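You operate a simulated robot arm through the tools that you are given. There is no shell and no other tool.

The job below is to be done with a simulated robot arm. You get a single attempt, and the scene is never put back.

TASK
Tidy up at the room end of the short table. At the end: one of the punches from the room end of the short table is on the fridge side of the short table; the grey coder from the room end of the short table is on the fridge side of the short table; the silver padlock from the room end of the short table stands on top of the grey pack; one of the cells from the room end of the short table is on top of the small white box; whatever was shut is shut again. Leave all else as you found it, and nothing knocked over. Set down upright: coder, punch, cell.

It is judged by the outcome, as a careful person would: the job done as asked, and still so three seconds after it is handed in. It fails if anything else is knocked over, pushed out of place, dropped, spilled or broken.

THE ROBOT
A 7-joint arm with a two-finger parallel gripper, fixed in place. Base frame: the origin is on the floor under the middle of its stand, x ahead of it, y to its left, z up; the work surface is at about z = 740. Readings come in mm, rad, newtons and seconds.
With the tool pointing down near the work surface it reaches from about 300 to 680 mm from the base axis. Its first joint turns from -1.152 to 1.152 rad. Payload 1.57 kg.
The tool frame sits at the grasp point between the pads (the TCP): z along the fingers, y along the line on which they close. The tips reach 30 mm beyond it. The gripper opens to 110 mm. The fingers are 24 mm wide and 12 mm thick; the gripper's body (48 by 112 mm) begins 78 mm behind the TCP.
Orientation is told as [roll, pitch, yaw] about the base's x, y, z axes, in that order, counted from this pose: with the fingers straight down and closing along the base's y, the tool's x points along the base's -x, its y along +y and its z along -z.

THE INTERFACE
- The arm moves only by the tool drive_tool. Its argument "targets" is a list that holds one entry, the list of rows, each a list of 7 numbers: the shift along the tool's x, y, z in mm, then the turn, a rotation vector about the tool's x, y, z in rad, then the closure in counts, from 0 (fully open) to 255 (shut). In form: [[[dx, dy, dz, rx, ry, rz, grip], ...]]. A call has 1 to 20 rows; each row is the pose to reach, as a shift and turn from the pose commanded when the call began, along the tool's axes at that moment. Each row takes 0.2 s and may step no farther than 50 mm and 0.15 rad from the row before; otherwise, or with a gripper value out of range, the whole call is refused. Where a pose cannot be reached the arm comes as near as it can. A force on the tool above 40 N (or 10 N above the force at the start of the call, whichever is more), or a blocked arm, ends the call early, and 0.2 s more pass. The fingers move at their own pace (about 108 mm/s each) and stop on an object; they squeeze with about 37 N. The grip force told is the motor's: it shows also when the fingers shut on nothing. Time passes only in rows, and 0.2 s behind the last, so rows that repeat a pose let the fingers close. It gives the time, the measured TCP pose, the force on the tool (base axes), the opening and the grip force at its end, in the units of the frame above (readings bear some noise), with the torque about the TCP (base axes, N m) and any sound that the robot's microphone picked up.
- Cameras (640 x 400 px; columns grow to the right, rows downward): "scene" is fixed at [161.5, -399.2, 1384]; the picture's right is [0.78, -0.63, 0.00], its down [-0.46, -0.57, -0.69] and it looks along [0.43, 0.53, -0.73] (base axes); focal length 310 px, centre (320, 200). "wrist" rides on the gripper at [70, 16, -141] in the tool frame; the picture's right is [-0.23, 0.97, 0.00], its down [-0.85, -0.20, -0.48] and it looks along [-0.47, -0.11, 0.88] (tool axes); focal length 222 px, centre (320, 200). There is no depth. A picture from a camera that has moved, and an enlarged one, comes with that camera's place and axes in the base frame and with its lens.
- camera(camera): a new picture of that camera. No time passes.
- inspect(camera, box): a new picture of the part [left, top, right, bottom] of that camera's present view, enlarged. No time passes.
- job_done(): hands the job in; it is judged then, once.

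Nothing tells you positions but the pictures and the camera data. Unless the task says otherwise, let go and move clear before handing in.

The tools are called after "Call:" by a JSON object that holds its "name" and its "arguments". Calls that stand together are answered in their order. drive_tool: Moves the arm, as the interface text tells. Its arguments: {"type":"object","properties":{"targets":{"type":"array"}},"required":["targets"]} The other tools are called the same way: camera (camera) takes a picture; inspect (camera, box) takes an enlarged picture of a part of a camera's view; job_done () hands the job in.

At the start:

```text
time: 0.0
ee_pos: [392.5, 165.9, 1013.6]
tcp_rot: [0.0, 0.001, 0.0]
wrist_force: [0.2, -0.5, -1.0]
moment: [0.0, -0.01, 0.0]
finger_gap: 109.9
grasp_force: 0.0
```

scene: 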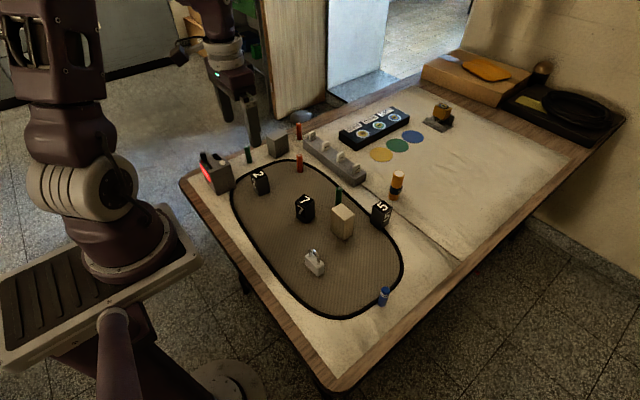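
wrist: 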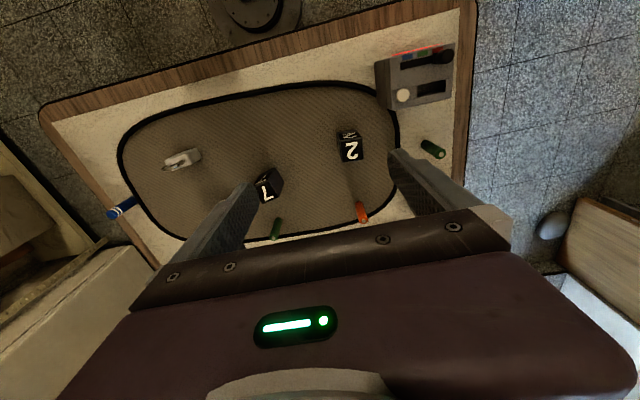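

I see a table with a dark mat, numbered cubes, coloured cylinders, a padlock, boxes and a rack. I'll look closer at each part before deciding what is what.

Call:
{"name": "inspect", "arguments": {"camera": "scene", "box": [180, 110, 340, 210]}}

Call:
{"name": "inspect", "arguments": {"camera": "scene", "box": [280, 170, 440, 270]}}

Call:
{"name": "inspect", "arguments": {"camera": "scene", "box": [320, 90, 480, 190]}}

Call:
{"name": "inspect", "arguments": {"camera": "scene", "box": [280, 230, 440, 330]}}

Call:
{"name": "inspect", "arguments": {"camera": "scene", "box": [400, 30, 640, 180]}}

Call:
{"name": "inspect", "arguments": {"camera": "wrist", "box": [340, 20, 500, 120]}}

```text
4.00 times, centred on (260, 160) of scene
camera zoom: at [161.5, -399.2, 1384.0], right [0.78, -0.63, 0.0], down [-0.46, -0.57, -0.69], along [0.43, 0.53, -0.73], focal length 1239 px, centre (560, 360)
```

zoom: 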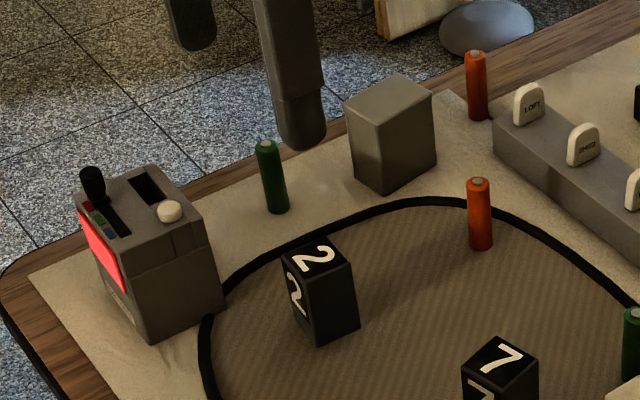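

```text
4.00 times, centred on (360, 220) of scene
camera zoom: at [161.5, -399.2, 1384.0], right [0.78, -0.63, 0.0], down [-0.46, -0.57, -0.69], along [0.43, 0.53, -0.73], focal length 1239 px, centre (160, 120)
```

zoom: 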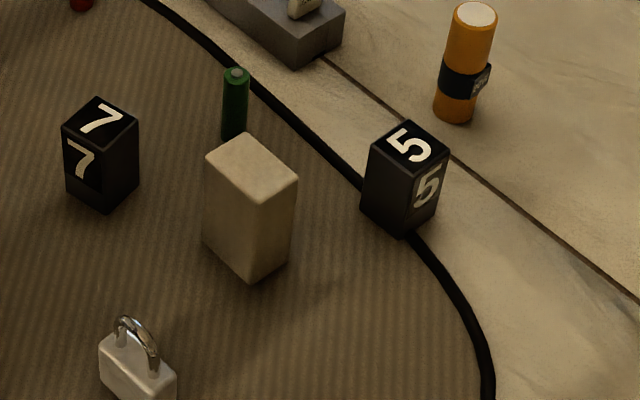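

```text
4.00 times, centred on (400, 140) of scene
camera zoom: at [161.5, -399.2, 1384.0], right [0.78, -0.63, 0.0], down [-0.46, -0.57, -0.69], along [0.43, 0.53, -0.73], focal length 1239 px, centre (0, 440)
```

zoom: 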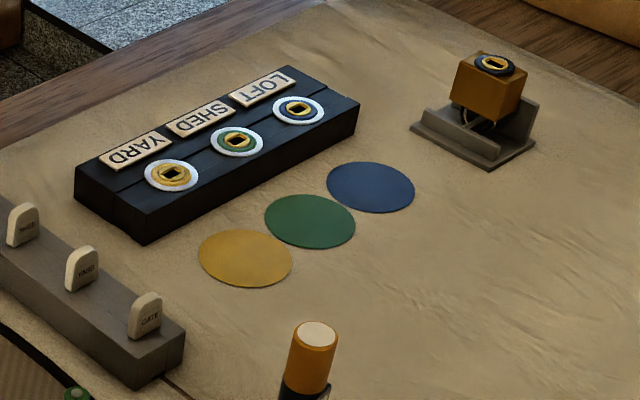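

```text
4.00 times, centred on (360, 280) of scene
camera zoom: at [161.5, -399.2, 1384.0], right [0.78, -0.63, 0.0], down [-0.46, -0.57, -0.69], along [0.43, 0.53, -0.73], focal length 1239 px, centre (160, -120)
```

zoom: 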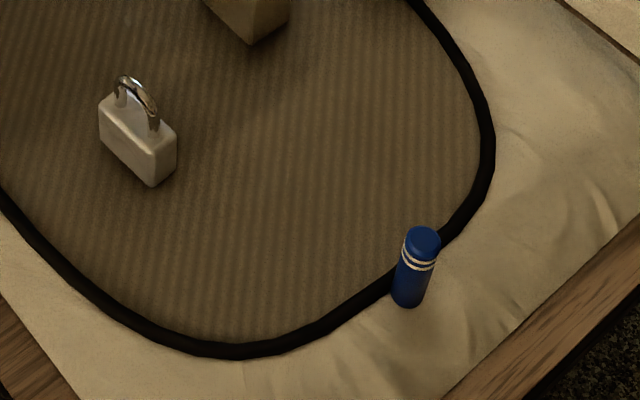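

```text
2.67 times, centred on (520, 105) of scene
camera zoom: at [161.5, -399.2, 1384.0], right [0.78, -0.63, 0.0], down [-0.46, -0.57, -0.69], along [0.43, 0.53, -0.73], focal length 826 px, centre (-213, 453)
```

zoom: 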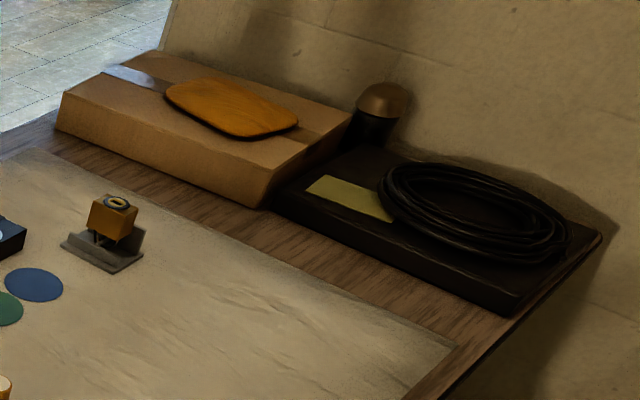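

```text
4.00 times, centred on (420, 70) of wrist
camera zoom: at [322.9, 184.5, 1155.7], right [0.23, 0.97, 0.0], down [0.85, -0.2, 0.48], along [0.47, -0.11, -0.88], focal length 888 px, centre (-80, 720)
```

zoom: 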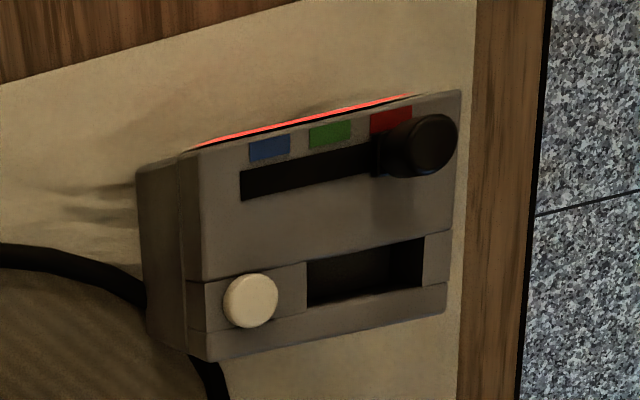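

The near end of the table (x about 268–680) holds the mat and all the movable things. I'll zoom in from the wrist camera to identify each thing before touching anything.

Call:
{"name": "inspect", "arguments": {"camera": "wrist", "box": [320, 110, 480, 210]}}

Call:
{"name": "inspect", "arguments": {"camera": "wrist", "box": [230, 140, 390, 240]}}

Call:
{"name": "inspect", "arguments": {"camera": "wrist", "box": [80, 130, 240, 230]}}

Call:
{"name": "inspect", "arguments": {"camera": "wrist", "box": [0, 130, 160, 330]}}

Call:
{"name": "inspect", "arguments": {"camera": "scene", "box": [160, 0, 480, 120]}}

Call:
{"name": "inspect", "arguments": {"camera": "scene", "box": [190, 140, 250, 200]}}

Call:
{"name": "inspect", "arguments": {"camera": "scene", "box": [370, 160, 430, 220]}}

```text
4.00 times, centred on (400, 160) of wrist
camera zoom: at [322.9, 184.5, 1155.7], right [0.23, 0.97, 0.0], down [0.85, -0.2, 0.48], along [0.47, -0.11, -0.88], focal length 888 px, centre (0, 360)
```

zoom: 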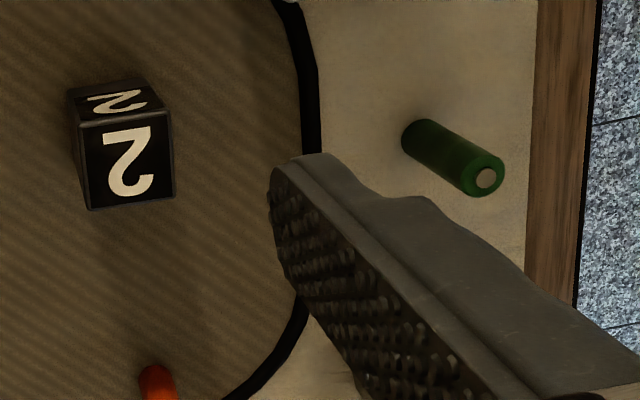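

```text
4.00 times, centred on (310, 190) of wrist
camera zoom: at [322.9, 184.5, 1155.7], right [0.23, 0.97, 0.0], down [0.85, -0.2, 0.48], along [0.47, -0.11, -0.88], focal length 888 px, centre (360, 240)
```

zoom: 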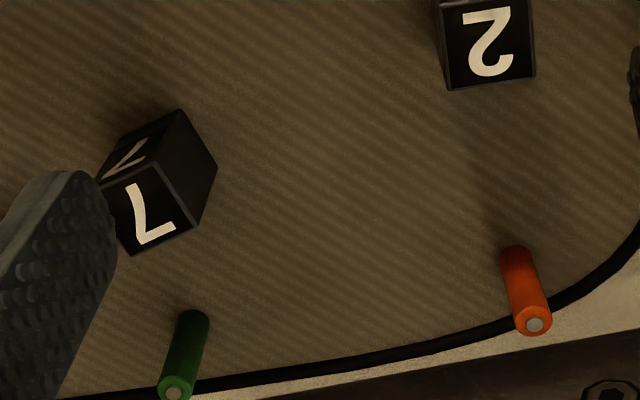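

```text
4.00 times, centred on (160, 180) of wrist
camera zoom: at [322.9, 184.5, 1155.7], right [0.23, 0.97, 0.0], down [0.85, -0.2, 0.48], along [0.47, -0.11, -0.88], focal length 888 px, centre (960, 280)
```

zoom: 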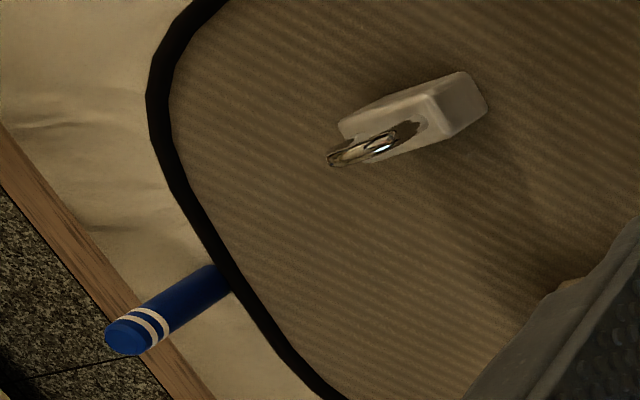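

```text
2.00 times, centred on (80, 230) of wrist
camera zoom: at [322.9, 184.5, 1155.7], right [0.23, 0.97, 0.0], down [0.85, -0.2, 0.48], along [0.47, -0.11, -0.88], focal length 444 px, centre (800, 140)
```

zoom: 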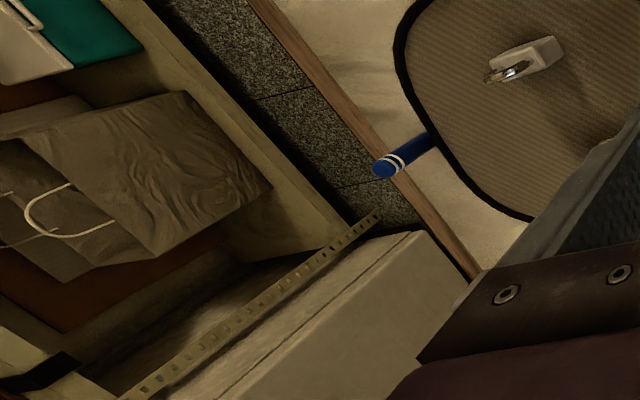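

```text
2.00 times, centred on (320, 60) of scene
camera zoom: at [161.5, -399.2, 1384.0], right [0.78, -0.63, 0.0], down [-0.46, -0.57, -0.69], along [0.43, 0.53, -0.73], focal length 620 px, centre (320, 480)
```

zoom: 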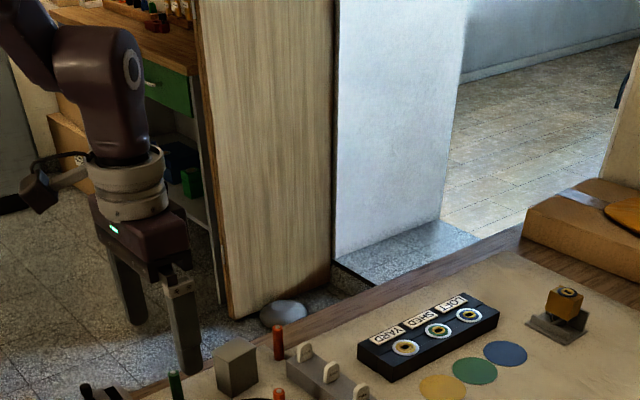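

```text
6.67 times, centred on (220, 170) of scene
camera zoom: at [161.5, -399.2, 1384.0], right [0.78, -0.63, 0.0], down [-0.46, -0.57, -0.69], along [0.43, 0.53, -0.73], focal length 2065 px, centre (987, 400)
```

zoom: 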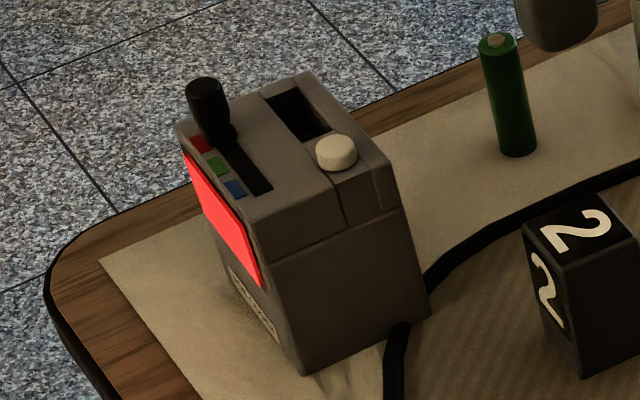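

```text
6.67 times, centred on (400, 190) of scene
camera zoom: at [161.5, -399.2, 1384.0], right [0.78, -0.63, 0.0], down [-0.46, -0.57, -0.69], along [0.43, 0.53, -0.73], focal length 2065 px, centre (-213, 267)
```

zoom: 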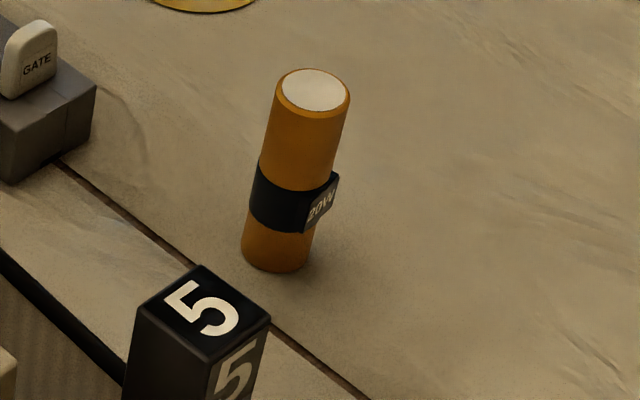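

Call:
{"name": "inspect", "arguments": {"camera": "scene", "box": [205, 170, 229, 198]}}

Call:
{"name": "inspect", "arguments": {"camera": "scene", "box": [385, 165, 415, 205]}}

Call:
{"name": "inspect", "arguments": {"camera": "scene", "box": [300, 130, 370, 190]}}

Call:
{"name": "inspect", "arguments": {"camera": "scene", "box": [260, 120, 300, 165]}}

Call:
{"name": "inspect", "arguments": {"camera": "scene", "box": [420, 95, 460, 135]}}

Call:
{"name": "inspect", "arguments": {"camera": "scene", "box": [320, 195, 360, 245]}}

Call:
{"name": "inspect", "arguments": {"camera": "scene", "box": [295, 240, 335, 280]}}

```text
14.29 times, centred on (217, 184) of scene
camera zoom: at [161.5, -399.2, 1384.0], right [0.78, -0.63, 0.0], down [-0.46, -0.57, -0.69], along [0.43, 0.53, -0.73], focal length 4425 px, centre (1791, 429)
```

zoom: 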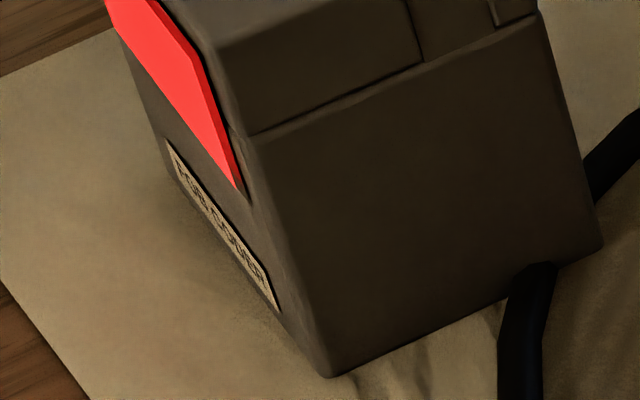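

```text
10.00 times, centred on (400, 185) of scene
camera zoom: at [161.5, -399.2, 1384.0], right [0.78, -0.63, 0.0], down [-0.46, -0.57, -0.69], along [0.43, 0.53, -0.73], focal length 3097 px, centre (-480, 350)
```

zoom: 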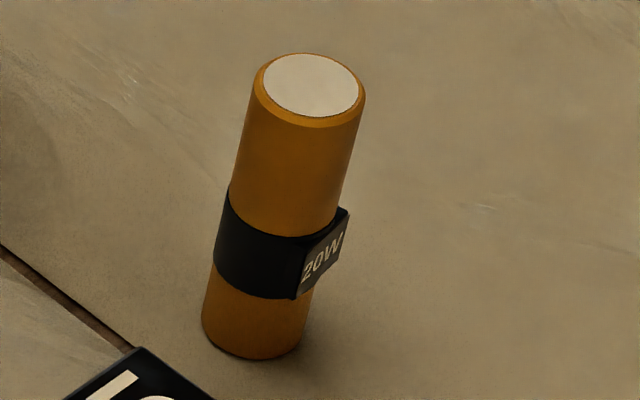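

```text
6.67 times, centred on (335, 160) of scene
camera zoom: at [161.5, -399.2, 1384.0], right [0.78, -0.63, 0.0], down [-0.46, -0.57, -0.69], along [0.43, 0.53, -0.73], focal length 2065 px, centre (220, 467)
```

zoom: 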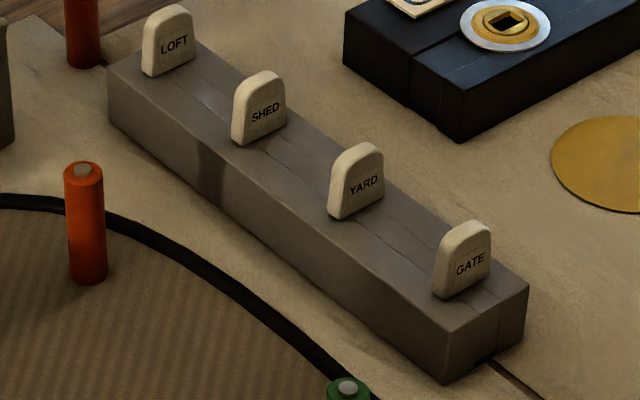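

```text
8.89 times, centred on (280, 142) of scene
camera zoom: at [161.5, -399.2, 1384.0], right [0.78, -0.63, 0.0], down [-0.46, -0.57, -0.69], along [0.43, 0.53, -0.73], focal length 2753 px, centre (676, 711)
```

zoom: 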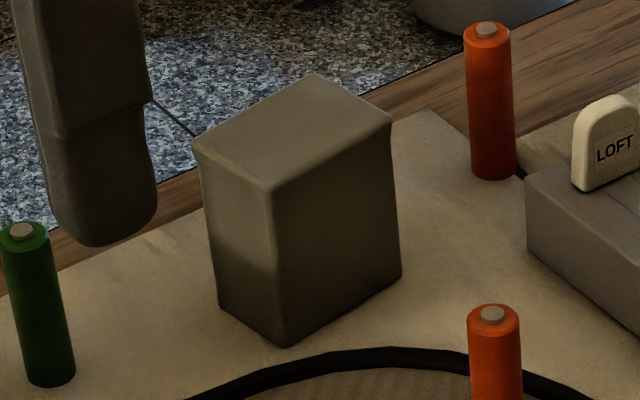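

```text
10.00 times, centred on (440, 115) of scene
camera zoom: at [161.5, -399.2, 1384.0], right [0.78, -0.63, 0.0], down [-0.46, -0.57, -0.69], along [0.43, 0.53, -0.73], focal length 3097 px, centre (-880, 1050)
```

zoom: 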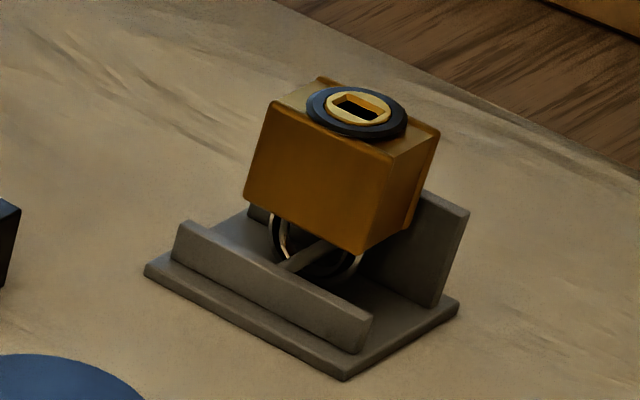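

```text
8.00 times, centred on (340, 220) of scene
camera zoom: at [161.5, -399.2, 1384.0], right [0.78, -0.63, 0.0], down [-0.46, -0.57, -0.69], along [0.43, 0.53, -0.73], focal length 2478 px, centre (160, 40)
```

zoom: 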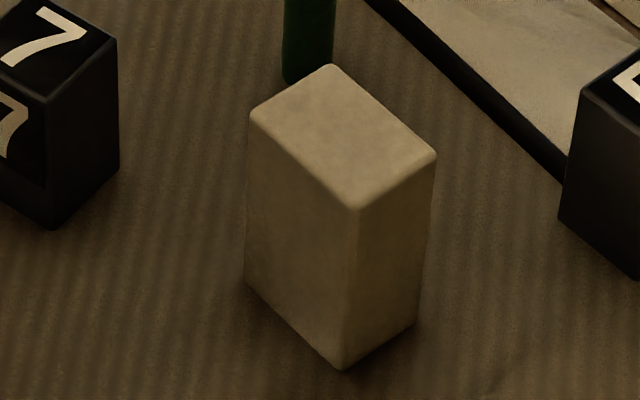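

```text
10.00 times, centred on (315, 260) of scene
camera zoom: at [161.5, -399.2, 1384.0], right [0.78, -0.63, 0.0], down [-0.46, -0.57, -0.69], along [0.43, 0.53, -0.73], focal length 3097 px, centre (370, -400)
```

zoom: 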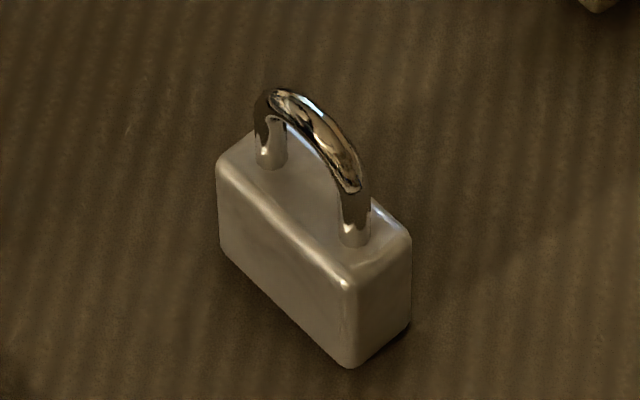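

The plate on the grey device reads "FOB CODER", so that is the coder. The numbered black blocks are likely the punches, and the red and green cylinders the cells. I still need to know which side the fridge is on, so I'll tilt the wrist to look around, towards -y first.

Call:
{"name": "drive_tool", "arguments": {"targets": [[[0, 0, -10, 0.15, 0, 0, 0], [0, 0, -20, 0.3, 0, 0, 0], [0, 0, -30, 0.45, 0, 0, 0], [0, 0, -40, 0.6, 0, 0, 0], [0, 0, -50, 0.75, 0, 0, 0], [0, 0, -50, 0.9, 0, 0, 0], [0, 0, -50, 1.05, 0, 0, 0], [0, 0, -50, 1.2, 0, 0, 0]]]}}

Call:
{"name": "camera", "arguments": {"camera": "wrist"}}

Call:
{"name": "camera", "arguments": {"camera": "scene"}}

```text
time: 1.8
ee_pos: [392.4, 167.4, 1064.3]
tcp_rot: [-1.202, -0.002, -0.001]
wrist_force: [-0.2, -1.0, -0.2]
moment: [0.04, -0.01, 0.02]
finger_gap: 110.0
grasp_force: 0.1
```

```text
taken
camera wrist: at [322.3, 305.9, 1100.1], right [0.23, 0.35, -0.91], down [0.85, 0.37, 0.36], along [0.47, -0.86, -0.21], focal length 222 px, centre (320, 200)
```

wrist: 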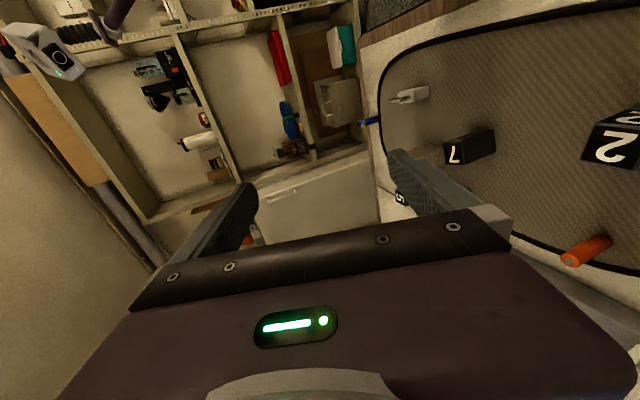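

```text
taken
```

scene: 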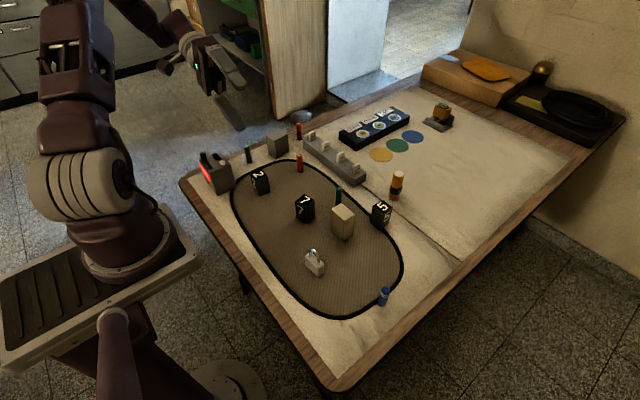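

Call:
{"name": "inspect", "arguments": {"camera": "wrist", "box": [240, 0, 400, 260]}}

Call:
{"name": "inspect", "arguments": {"camera": "wrist", "box": [60, 0, 260, 220]}}

Call:
{"name": "inspect", "arguments": {"camera": "wrist", "box": [380, 40, 640, 280]}}

```text
1.54 times, centred on (320, 130) of wrist
camera zoom: at [322.3, 305.9, 1100.1], right [0.23, 0.35, -0.91], down [0.85, 0.37, 0.36], along [0.47, -0.86, -0.21], focal length 342 px, centre (320, 308)
```

zoom: 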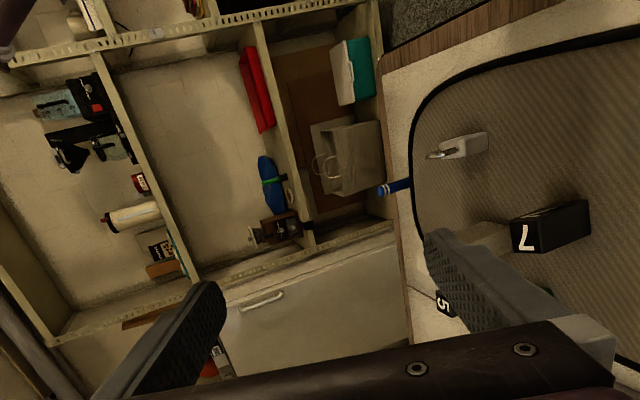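

```text
1.82 times, centred on (160, 110) of wrist
camera zoom: at [322.3, 305.9, 1100.1], right [0.23, 0.35, -0.91], down [0.85, 0.37, 0.36], along [0.47, -0.86, -0.21], focal length 404 px, centre (611, 364)
```

zoom: 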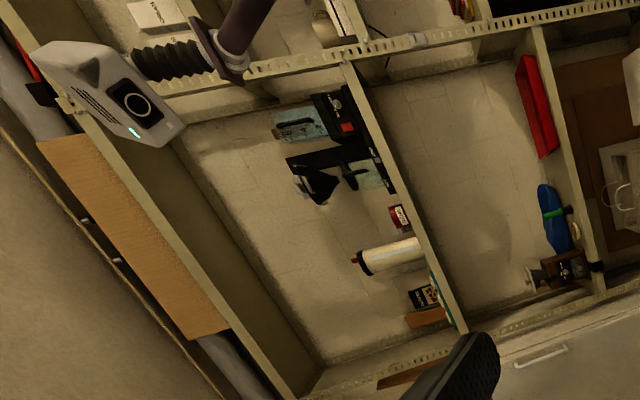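

```text
1.67 times, centred on (510, 160) of wrist
camera zoom: at [322.3, 305.9, 1100.1], right [0.23, 0.35, -0.91], down [0.85, 0.37, 0.36], along [0.47, -0.86, -0.21], focal length 370 px, centre (3, 267)
```

zoom: 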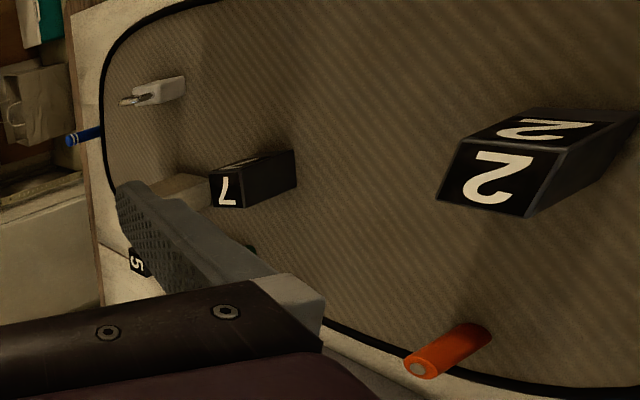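

A white appliance with a door handle stands beside the -y side of the table, beyond about x = 600. I'll check the +y side as well, so I don't mistake the fridge.

Call:
{"name": "drive_tool", "arguments": {"targets": [[[0, 0, 0, -0.15, 0, 0, 0], [0, 0, 0, -0.3, 0, 0, 0], [0, 0, 0, -0.45, 0, 0, 0], [0, 0, 0, -0.6, 0, 0, 0], [0, 0, 0, -0.75, 0, 0, 0], [0, 0, 0, -0.9, 0, 0, 0], [0, 0, 0, -1.05, 0, 0, 0], [0, 0, 0, -1.2, 0, 0, 0], [0, 0, 0, -1.35, 0, 0, 0], [0, 0, 0, -1.5, 0, 0, 0], [0, 0, 0, -1.65, 0, 0, 0], [0, 0, 0, -1.8, 0, 0, 0], [0, 0, 0, -1.95, 0, 0, 0], [0, 0, 0, -2.1, 0, 0, 0], [0, 0, 0, -2.25, 0, 0, 0], [0, 0, 0, -2.4, 0, 0, 0]]]}}

Call:
{"name": "camera", "arguments": {"camera": "wrist"}}

Call:
{"name": "camera", "arguments": {"camera": "scene"}}

```text
time: 5.2
ee_pos: [392.6, 168.0, 1062.9]
tcp_rot: [1.202, 0.0, -0.003]
wrist_force: [-0.2, 0.4, 0.6]
moment: [-0.01, 0.0, -0.03]
finger_gap: 110.0
grasp_force: 0.1
```

```text
taken
camera wrist: at [322.8, 42.1, 1130.4], right [0.23, 0.35, 0.91], down [0.85, -0.52, -0.01], along [0.47, 0.78, -0.42], focal length 222 px, centre (320, 200)
```

wrist: 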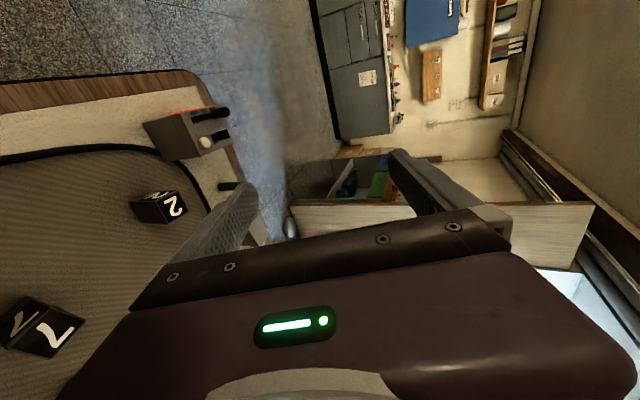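

```text
taken
```

scene: 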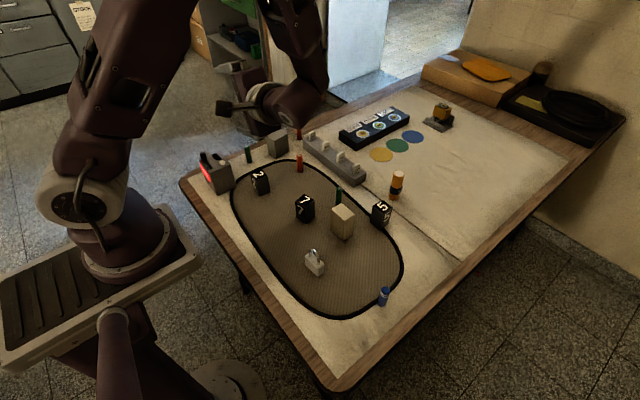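

The +y side shows only a bench, a panel and a doorway, so the fridge is the white appliance on the -y side. I'll set the tool upright again, then move over the mat for closer pictures.

Call:
{"name": "drive_tool", "arguments": {"targets": [[[0, 0, 0, 0.15, 0, 0, 0], [0, 0, 0, 0.3, 0, 0, 0], [0, 0, 0, 0.45, 0, 0, 0], [0, 0, 0, 0.6, 0, 0, 0], [0, 0, 0, 0.75, 0, 0, 0], [0, 0, 0, 0.9, 0, 0, 0], [0, 0, 0, 1.05, 0, 0, 0], [0, 0, 0, 1.2, 0, 0, 0], [0, 0, 0, 1.2, 0, 0, 0]]]}}

```text
time: 7.2
ee_pos: [393.5, 166.3, 1064.2]
tcp_rot: [-0.002, 0.0, 0.0]
wrist_force: [-0.7, 0.2, 0.6]
moment: [0.0, -0.03, 0.02]
finger_gap: 109.6
grasp_force: 0.1
```

Call:
{"name": "drive_tool", "arguments": {"targets": [[[-12, -45, 3, 0, 0, 0, 0], [-24, -90, 6, 0, 0, 0, 0], [-36, -135, 9, 0, 0, 0, 0], [-48, -180, 12, 0, 0, 0, 0], [-60, -225, 15, 0, 0, 0, 0], [-72, -270, 18, 0, 0, 0, 0], [-87, -316, 24, 0, 0, 0, 0], [-87, -316, 24, 0, 0, 0, 0]]]}}

Call:
{"name": "camera", "arguments": {"camera": "wrist"}}

Call:
{"name": "camera", "arguments": {"camera": "scene"}}

```text
time: 9.0
ee_pos: [477.2, -148.1, 1040.8]
tcp_rot: [0.001, 0.0, 0.0]
wrist_force: [-0.1, -0.3, 0.2]
moment: [0.0, 0.0, 0.01]
finger_gap: 110.0
grasp_force: 0.0
```

```text
taken
camera wrist: at [407.4, -131.0, 1182.4], right [0.23, 0.97, 0.0], down [0.86, -0.2, 0.48], along [0.47, -0.11, -0.88], focal length 222 px, centre (320, 200)
```

wrist: 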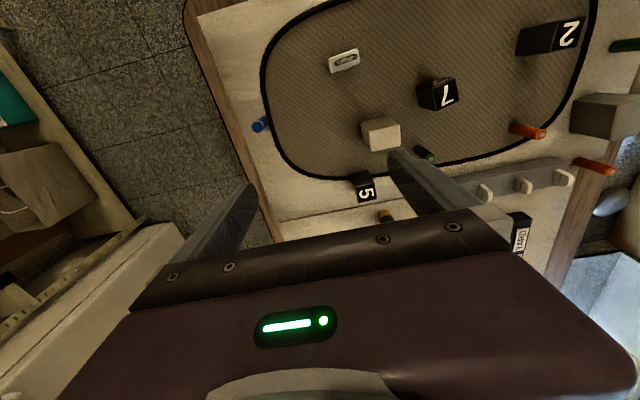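

```text
taken
```

scene: 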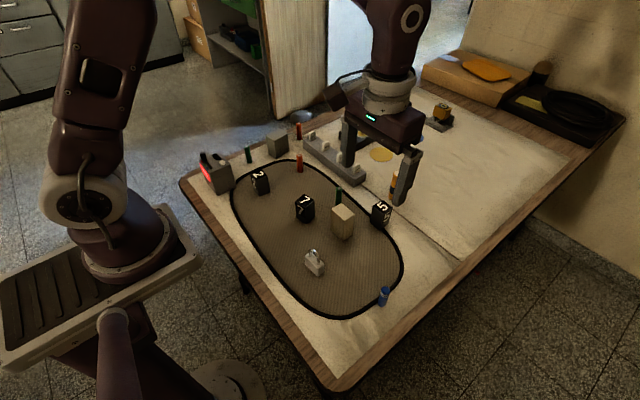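

Call:
{"name": "inspect", "arguments": {"camera": "wrist", "box": [300, 30, 460, 130]}}

Call:
{"name": "inspect", "arguments": {"camera": "wrist", "box": [340, 100, 500, 200]}}

Call:
{"name": "inspect", "arguments": {"camera": "wrist", "box": [180, 70, 340, 230]}}

Call:
{"name": "inspect", "arguments": {"camera": "wrist", "box": [480, 0, 640, 100]}}

Call:
{"name": "inspect", "arguments": {"camera": "wrist", "box": [480, 80, 640, 180]}}

```text
4.00 times, centred on (380, 80) of wrist
camera zoom: at [407.4, -131.0, 1182.4], right [0.23, 0.97, 0.0], down [0.86, -0.2, 0.48], along [0.47, -0.11, -0.88], focal length 888 px, centre (80, 680)
```

zoom: 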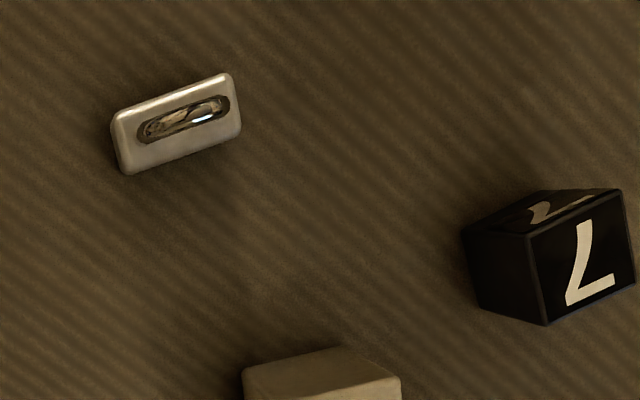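

```text
4.00 times, centred on (420, 150) of wrist
camera zoom: at [407.4, -131.0, 1182.4], right [0.23, 0.97, 0.0], down [0.86, -0.2, 0.48], along [0.47, -0.11, -0.88], focal length 888 px, centre (-80, 400)
```

zoom: 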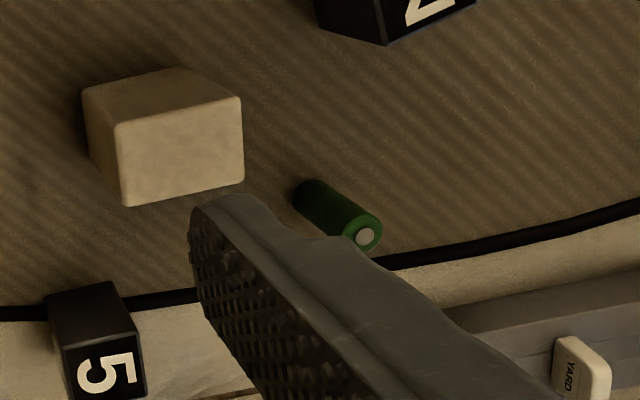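

```text
2.50 times, centred on (260, 150) of wrist
camera zoom: at [407.4, -131.0, 1182.4], right [0.23, 0.97, 0.0], down [0.86, -0.2, 0.48], along [0.47, -0.11, -0.88], focal length 555 px, centre (470, 325)
```

zoom: 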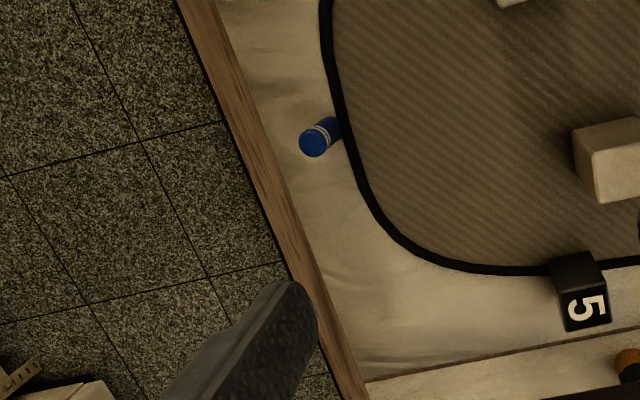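

```text
4.00 times, centred on (560, 50) of wrist
camera zoom: at [407.4, -131.0, 1182.4], right [0.23, 0.97, 0.0], down [0.86, -0.2, 0.48], along [0.47, -0.11, -0.88], focal length 888 px, centre (-640, 800)
```

zoom: 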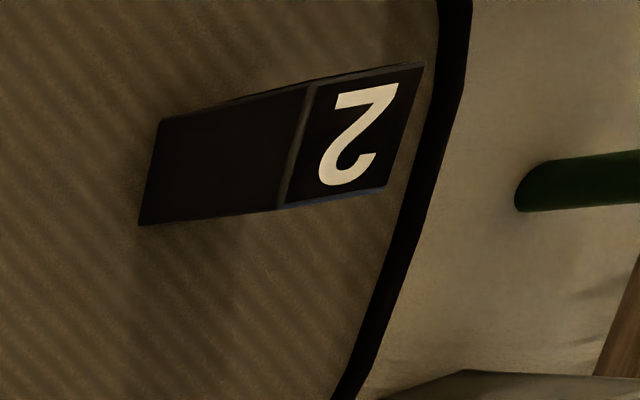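

```text
4.00 times, centred on (560, 130) of wrist
camera zoom: at [407.4, -131.0, 1182.4], right [0.23, 0.97, 0.0], down [0.86, -0.2, 0.48], along [0.47, -0.11, -0.88], focal length 888 px, centre (-640, 480)
```

zoom: 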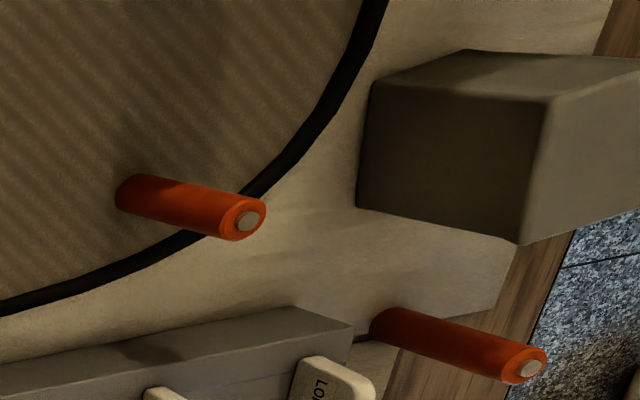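

Call:
{"name": "inspect", "arguments": {"camera": "scene", "box": [330, 110, 430, 210]}}

Call:
{"name": "inspect", "arguments": {"camera": "scene", "box": [375, 225, 465, 325]}}

```text
4.00 times, centred on (380, 160) of scene
camera zoom: at [161.5, -399.2, 1384.0], right [0.78, -0.63, 0.0], down [-0.46, -0.57, -0.69], along [0.43, 0.53, -0.73], focal length 1239 px, centre (80, 360)
```

zoom: 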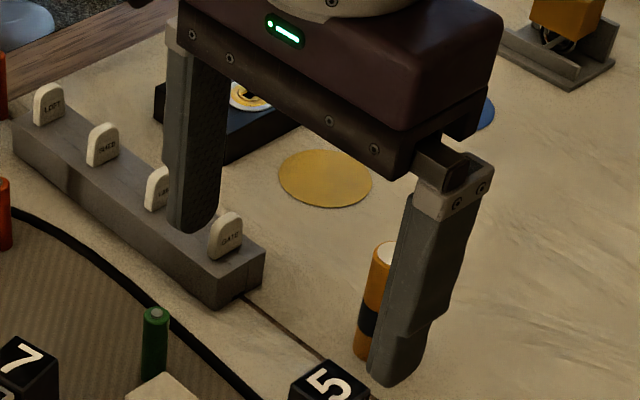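

```text
4.00 times, centred on (420, 275) of scene
camera zoom: at [161.5, -399.2, 1384.0], right [0.78, -0.63, 0.0], down [-0.46, -0.57, -0.69], along [0.43, 0.53, -0.73], focal length 1239 px, centre (-80, -100)
```

zoom: 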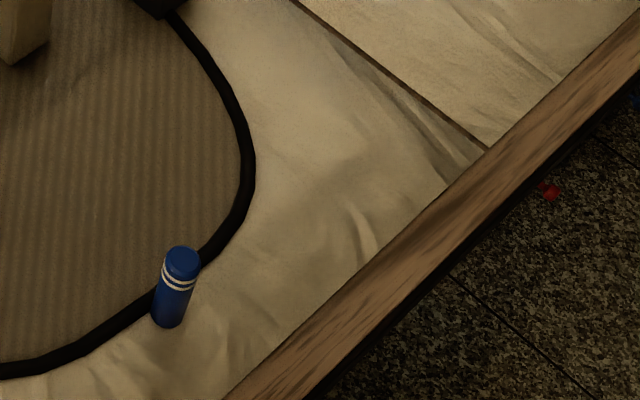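

Call:
{"name": "drive_tool", "arguments": {"targets": [[[0, 0, 0, 0, 0, 0, 0], [0, 0, 0, 0, 0, 0, 0]]]}}

```text
time: 9.6
ee_pos: [477.8, -147.5, 1040.1]
tcp_rot: [0.0, 0.0, 0.001]
wrist_force: [-0.1, -0.7, -0.4]
moment: [-0.04, 0.01, 0.0]
finger_gap: 110.1
grasp_force: 0.0
```

I'll start with the padlock, at about (391, -91), moving above it to check alignment.

Call:
{"name": "drive_tool", "arguments": {"targets": [[[20, 13, 30, 0, 0, 0, 60], [40, 26, 62, 0, 0, 0, 60], [60, 39, 95, 0, 0, 0, 60], [80, 50, 130, 0, 0, 0, 60], [87, 56, 160, 0, 0, 0, 60], [87, 56, 160, 0, 0, 0, 60]]]}}

Call:
{"name": "camera", "arguments": {"camera": "wrist"}}

Call:
{"name": "inspect", "arguments": {"camera": "scene", "box": [260, 180, 360, 280]}}

```text
time: 11.0
ee_pos: [394.7, -92.9, 879.5]
tcp_rot: [0.0, -0.001, 0.001]
wrist_force: [0.2, 0.1, 0.3]
moment: [-0.01, 0.01, 0.02]
finger_gap: 84.0
grasp_force: 0.1
```

```text
taken
camera wrist: at [324.4, -74.6, 1021.6], right [0.23, 0.97, 0.0], down [0.85, -0.2, 0.48], along [0.47, -0.11, -0.88], focal length 222 px, centre (320, 200)
```

wrist: 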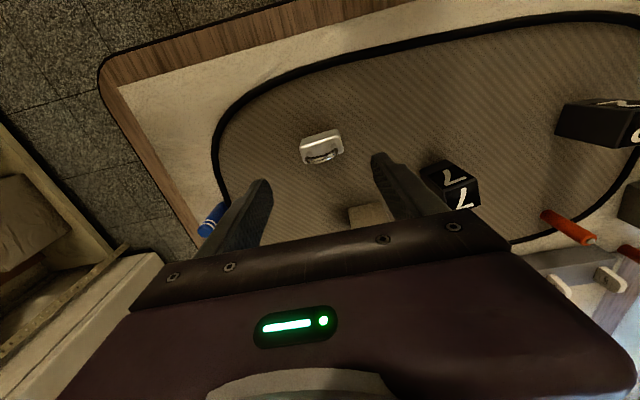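

```text
4.00 times, centred on (310, 230) of scene
camera zoom: at [161.5, -399.2, 1384.0], right [0.78, -0.63, 0.0], down [-0.46, -0.57, -0.69], along [0.43, 0.53, -0.73], focal length 1239 px, centre (360, 80)
```

zoom: 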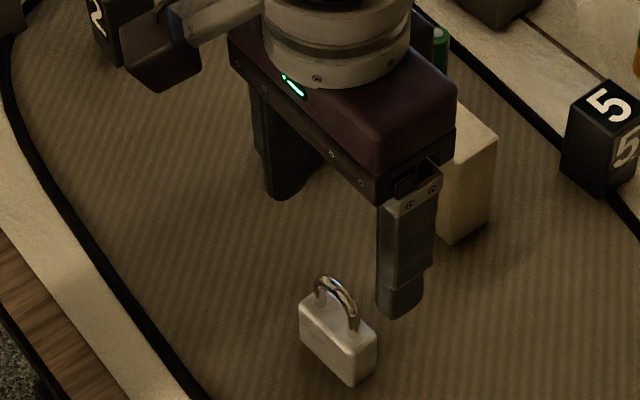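

Call:
{"name": "inspect", "arguments": {"camera": "wrist", "box": [240, 100, 400, 220]}}

```text
3.33 times, centred on (320, 160) of wrist
camera zoom: at [324.4, -74.6, 1021.6], right [0.23, 0.97, 0.0], down [0.85, -0.2, 0.48], along [0.47, -0.11, -0.88], focal length 740 px, centre (320, 333)
```

zoom: 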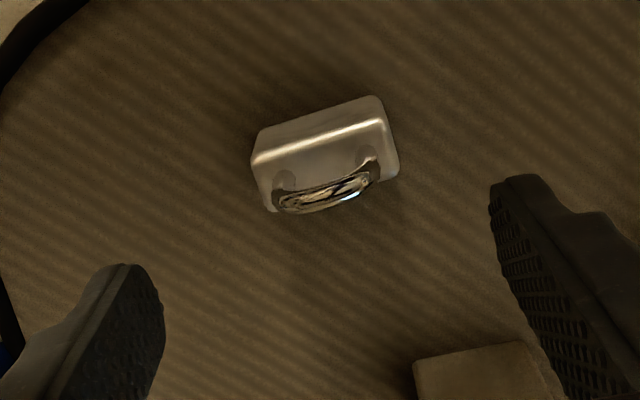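

The padlock sits at about (392.8, -88.2), turned about 4°. I'm roughly 2 mm off, so I'll correct that and descend with the fingers either side of its body.

Call:
{"name": "drive_tool", "arguments": {"targets": [[[1.6, 2.4, 30, 0, 0, -0.07, 60], [1.6, 2.4, 60, 0, 0, -0.07, 60], [1.6, 2.4, 80, 0, 0, -0.07, 60], [1.6, 2.4, 95, 0, 0, -0.07, 60], [1.6, 2.4, 95, 0, 0, -0.07, 60]]]}}

Call:
{"name": "camera", "arguments": {"camera": "wrist"}}

Call:
{"name": "inspect", "arguments": {"camera": "scene", "box": [270, 220, 370, 290]}}

```text
time: 12.2
ee_pos: [391.1, -92.2, 785.9]
tcp_rot: [0.001, 0.0, 0.069]
wrist_force: [-0.3, -0.3, 0.6]
moment: [-0.02, 0.01, 0.01]
finger_gap: 84.1
grasp_force: 0.1
```

```text
taken
camera wrist: at [320.2, -78.8, 927.2], right [0.16, 0.99, 0.0], down [0.87, -0.14, 0.48], along [0.47, -0.08, -0.88], focal length 222 px, centre (320, 200)
```

wrist: 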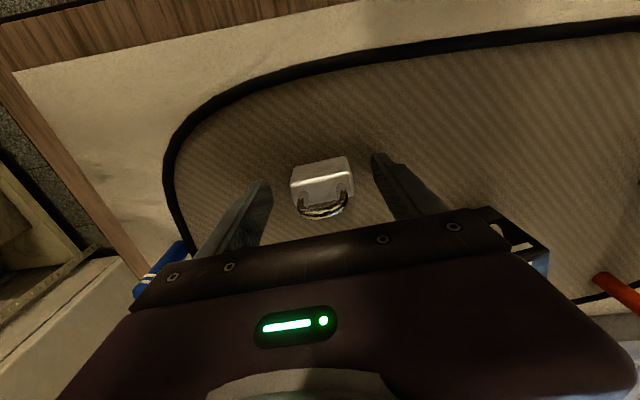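

```text
5.71 times, centred on (320, 255) of scene
camera zoom: at [161.5, -399.2, 1384.0], right [0.78, -0.63, 0.0], down [-0.46, -0.57, -0.69], along [0.43, 0.53, -0.73], focal length 1770 px, centre (320, -114)
```

zoom: 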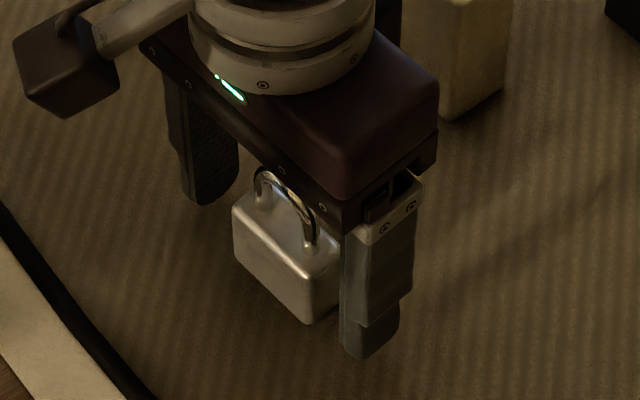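

Call:
{"name": "inspect", "arguments": {"camera": "wrist", "box": [240, 130, 400, 230]}}

```text
4.00 times, centred on (320, 180) of wrist
camera zoom: at [320.2, -78.8, 927.2], right [0.16, 0.99, 0.0], down [0.87, -0.14, 0.48], along [0.47, -0.08, -0.88], focal length 888 px, centre (320, 280)
```

zoom: 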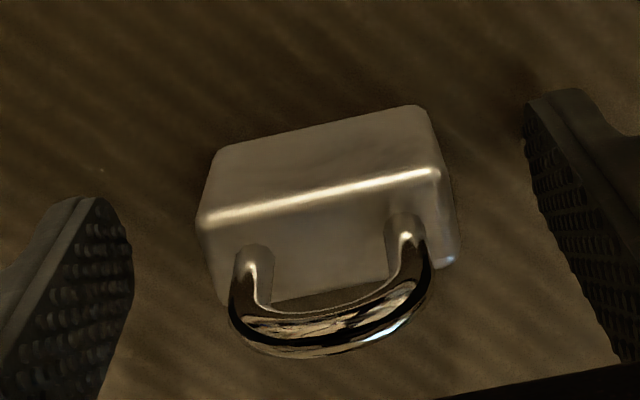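

Call:
{"name": "drive_tool", "arguments": {"targets": [[[-1.5, 0.8, 5, 0, 0, 0, 60], [-1.5, 0.8, 10, 0, 0, 0, 60], [-1.5, 0.8, 10, 0, 0, 0, 120], [-1.5, 0.8, 10, 0, 0, 0, 160], [-1.5, 0.8, 10, 0, 0, 0, 255], [-1.5, 0.8, 10, 0, 0, 0, 255]]]}}

```text
time: 13.6
ee_pos: [392.0, -90.3, 776.7]
tcp_rot: [0.0, 0.001, 0.07]
wrist_force: [-0.6, -0.2, 0.4]
moment: [0.01, -0.03, 0.03]
finger_gap: 47.6
grasp_force: 37.2
```

The padlock is gripped at a 47.6 mm gap. I'll lift it and check the hold.

Call:
{"name": "drive_tool", "arguments": {"targets": [[[0, 0, -20, 0, 0, 0, 255], [0, 0, -50, 0, 0, 0, 255], [0, 0, -90, 0, 0, 0, 255], [0, 0, -130, 0, 0, 0, 255], [0, 0, -170, 0, 0, 0, 255], [0, 0, -170, 0, 0, 0, 255]]]}}

Call:
{"name": "camera", "arguments": {"camera": "wrist"}}

Call:
{"name": "inspect", "arguments": {"camera": "scene", "box": [260, 140, 400, 280]}}

```text
time: 15.0
ee_pos: [391.4, -90.2, 946.6]
tcp_rot: [-0.002, 0.001, 0.071]
wrist_force: [0.1, 0.8, -1.4]
moment: [-0.02, 0.0, 0.0]
finger_gap: 47.7
grasp_force: 37.0
```

```text
taken
camera wrist: at [320.5, -77.5, 1087.3], right [0.16, 0.99, 0.0], down [0.87, -0.14, 0.48], along [0.47, -0.08, -0.88], focal length 222 px, centre (320, 200)
```

wrist: 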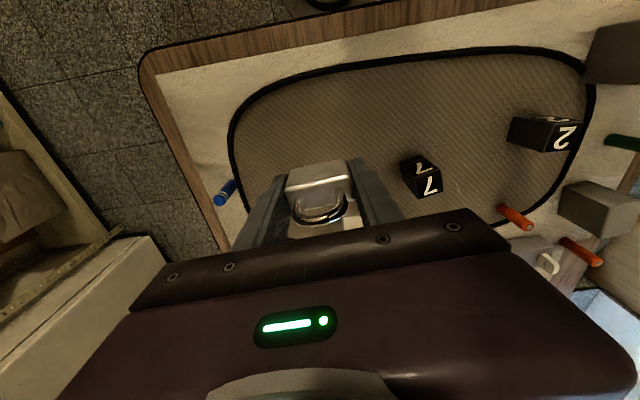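

```text
2.86 times, centred on (330, 210) of scene
camera zoom: at [161.5, -399.2, 1384.0], right [0.78, -0.63, 0.0], down [-0.46, -0.57, -0.69], along [0.43, 0.53, -0.73], focal length 885 px, centre (291, 171)
```

zoom: 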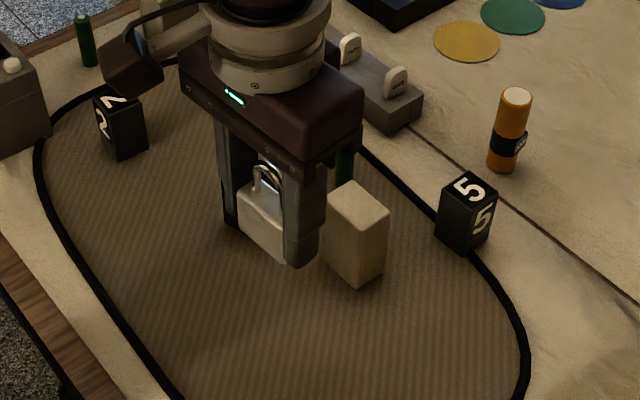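

The padlock is held well. I'll carry it high over to the grey pack at about (571, 323), turning it so its length lies along the pack's longer side.

Call:
{"name": "drive_tool", "arguments": {"targets": [[[-18.9, 36.2, -2, 0, 0, -0.147, 255], [-37.9, 72.4, -4, 0, 0, -0.294, 255], [-56.8, 108.7, -6, 0, 0, -0.441, 255], [-75.8, 144.9, -8, 0, 0, -0.588, 255], [-94.7, 181.1, -10, 0, 0, -0.735, 255], [-113.7, 217.3, -10, 0, 0, -0.882, 255], [-132.6, 253.5, -10, 0, 0, -1.029, 255], [-151.6, 289.7, -10, 0, 0, -1.176, 255], [-170.5, 326, -10, 0, 0, -1.323, 255], [-189.5, 362.2, -10, 0, 0, -1.47, 255], [-208.4, 398.4, -10, 0, 0, -1.615, 255], [-208.4, 398.4, -10, 0, 0, -1.615, 255]]]}}

Call:
{"name": "camera", "arguments": {"camera": "wrist"}}

Call:
{"name": "camera", "arguments": {"camera": "scene"}}

```text
time: 17.6
ee_pos: [570.0, 321.9, 953.9]
tcp_rot: [0.002, 0.0, 1.687]
wrist_force: [0.4, 0.6, -2.1]
moment: [0.01, 0.0, 0.04]
finger_gap: 47.8
grasp_force: 36.9
```

```text
taken
camera wrist: at [563.0, 252.2, 1095.6], right [-0.99, 0.11, 0.0], down [0.1, 0.87, 0.48], along [0.05, 0.47, -0.88], focal length 222 px, centre (320, 200)
```

wrist: 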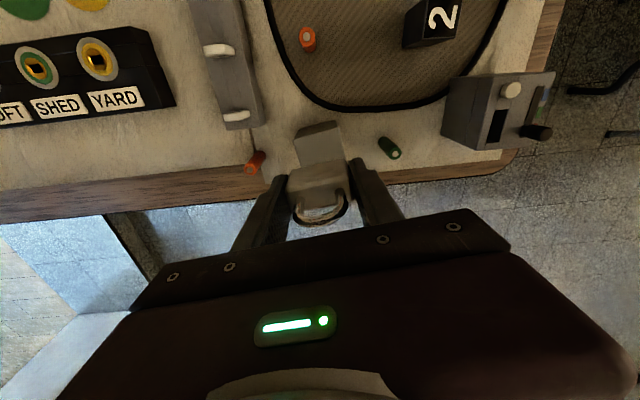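

```text
taken
```

scene: 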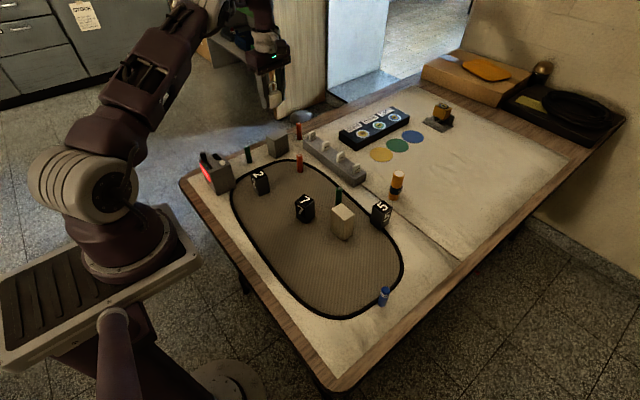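

Call:
{"name": "inspect", "arguments": {"camera": "wrist", "box": [240, 100, 400, 230]}}

Call:
{"name": "inspect", "arguments": {"camera": "scene", "box": [230, 60, 330, 170]}}

```text
3.08 times, centred on (320, 165) of wrist
camera zoom: at [563.0, 252.2, 1095.6], right [-0.99, 0.11, 0.0], down [0.1, 0.87, 0.48], along [0.05, 0.47, -0.88], focal length 684 px, centre (320, 308)
```

zoom: 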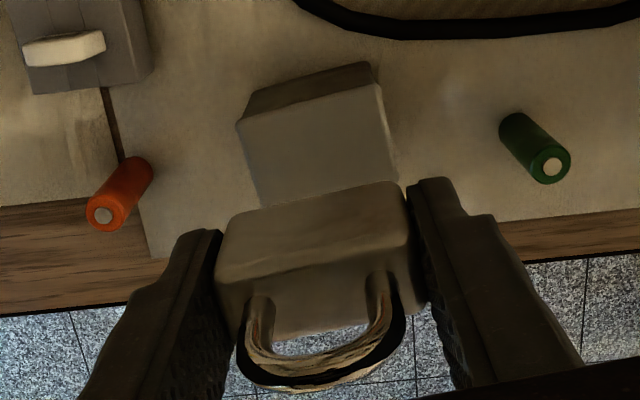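

```text
3.64 times, centred on (280, 115) of scene
camera zoom: at [161.6, -399.1, 1384.0], right [0.78, -0.63, 0.0], down [-0.46, -0.57, -0.69], along [0.43, 0.53, -0.73], focal length 1126 px, centre (466, 509)
```

zoom: 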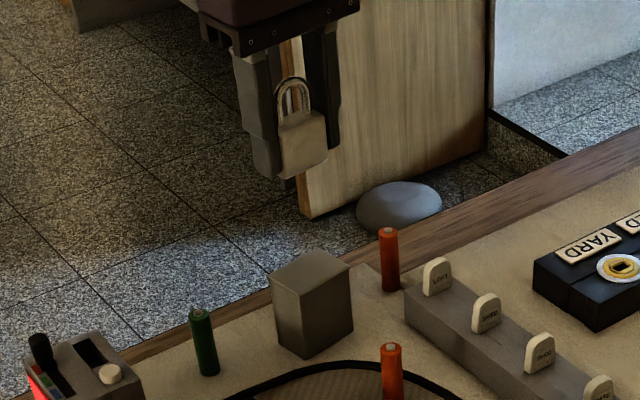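

The pack top is about 61 × 41 mm, with its centre about 8 mm further along +y than the tool. I'll correct and go down part of the way.

Call:
{"name": "drive_tool", "arguments": {"targets": [[[-7.7, -2.9, 20, 0, 0, 0, 255], [-7.7, -2.9, 45, 0, 0, 0, 255], [-7.7, -2.9, 65, 0, 0, 0, 255], [-7.7, -2.9, 79, 0, 0, 0, 255], [-7.7, -2.9, 79, 0, 0, 0, 255]]]}}

Call:
{"name": "inspect", "arguments": {"camera": "wrist", "box": [240, 100, 400, 230]}}

Call:
{"name": "inspect", "arguments": {"camera": "scene", "box": [230, 70, 330, 170]}}

```text
time: 18.8
ee_pos: [573.8, 330.6, 876.9]
tcp_rot: [0.0, 0.0, 1.683]
wrist_force: [0.4, 0.1, -2.3]
moment: [0.0, 0.01, -0.01]
finger_gap: 47.8
grasp_force: 37.3
```

```text
3.08 times, centred on (320, 165) of wrist
camera zoom: at [565.8, 260.2, 1018.1], right [-0.99, 0.12, 0.0], down [0.1, 0.87, 0.48], along [0.05, 0.48, -0.88], focal length 684 px, centre (320, 308)
```

zoom: 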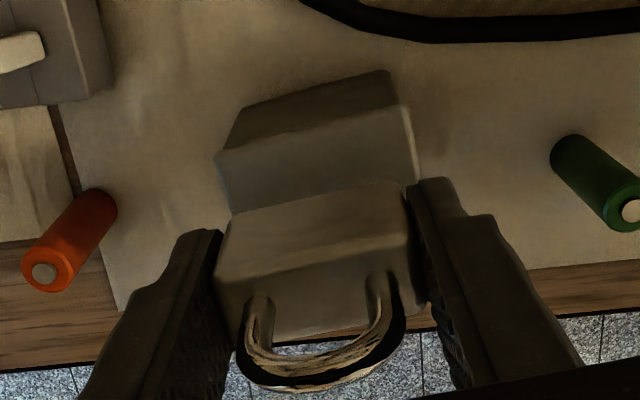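

```text
4.00 times, centred on (280, 120) of scene
camera zoom: at [161.6, -399.1, 1384.0], right [0.78, -0.63, 0.0], down [-0.46, -0.57, -0.69], along [0.43, 0.53, -0.73], focal length 1239 px, centre (480, 520)
```

zoom: 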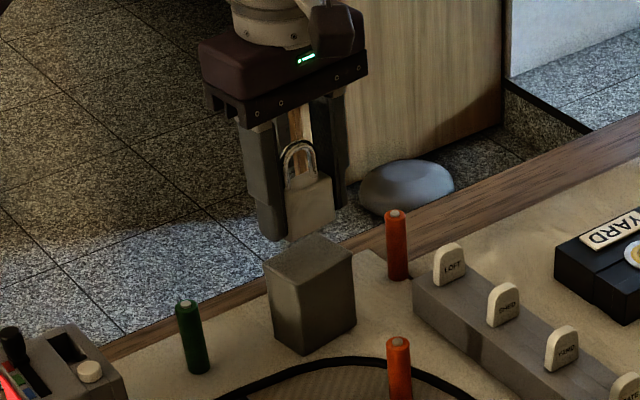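

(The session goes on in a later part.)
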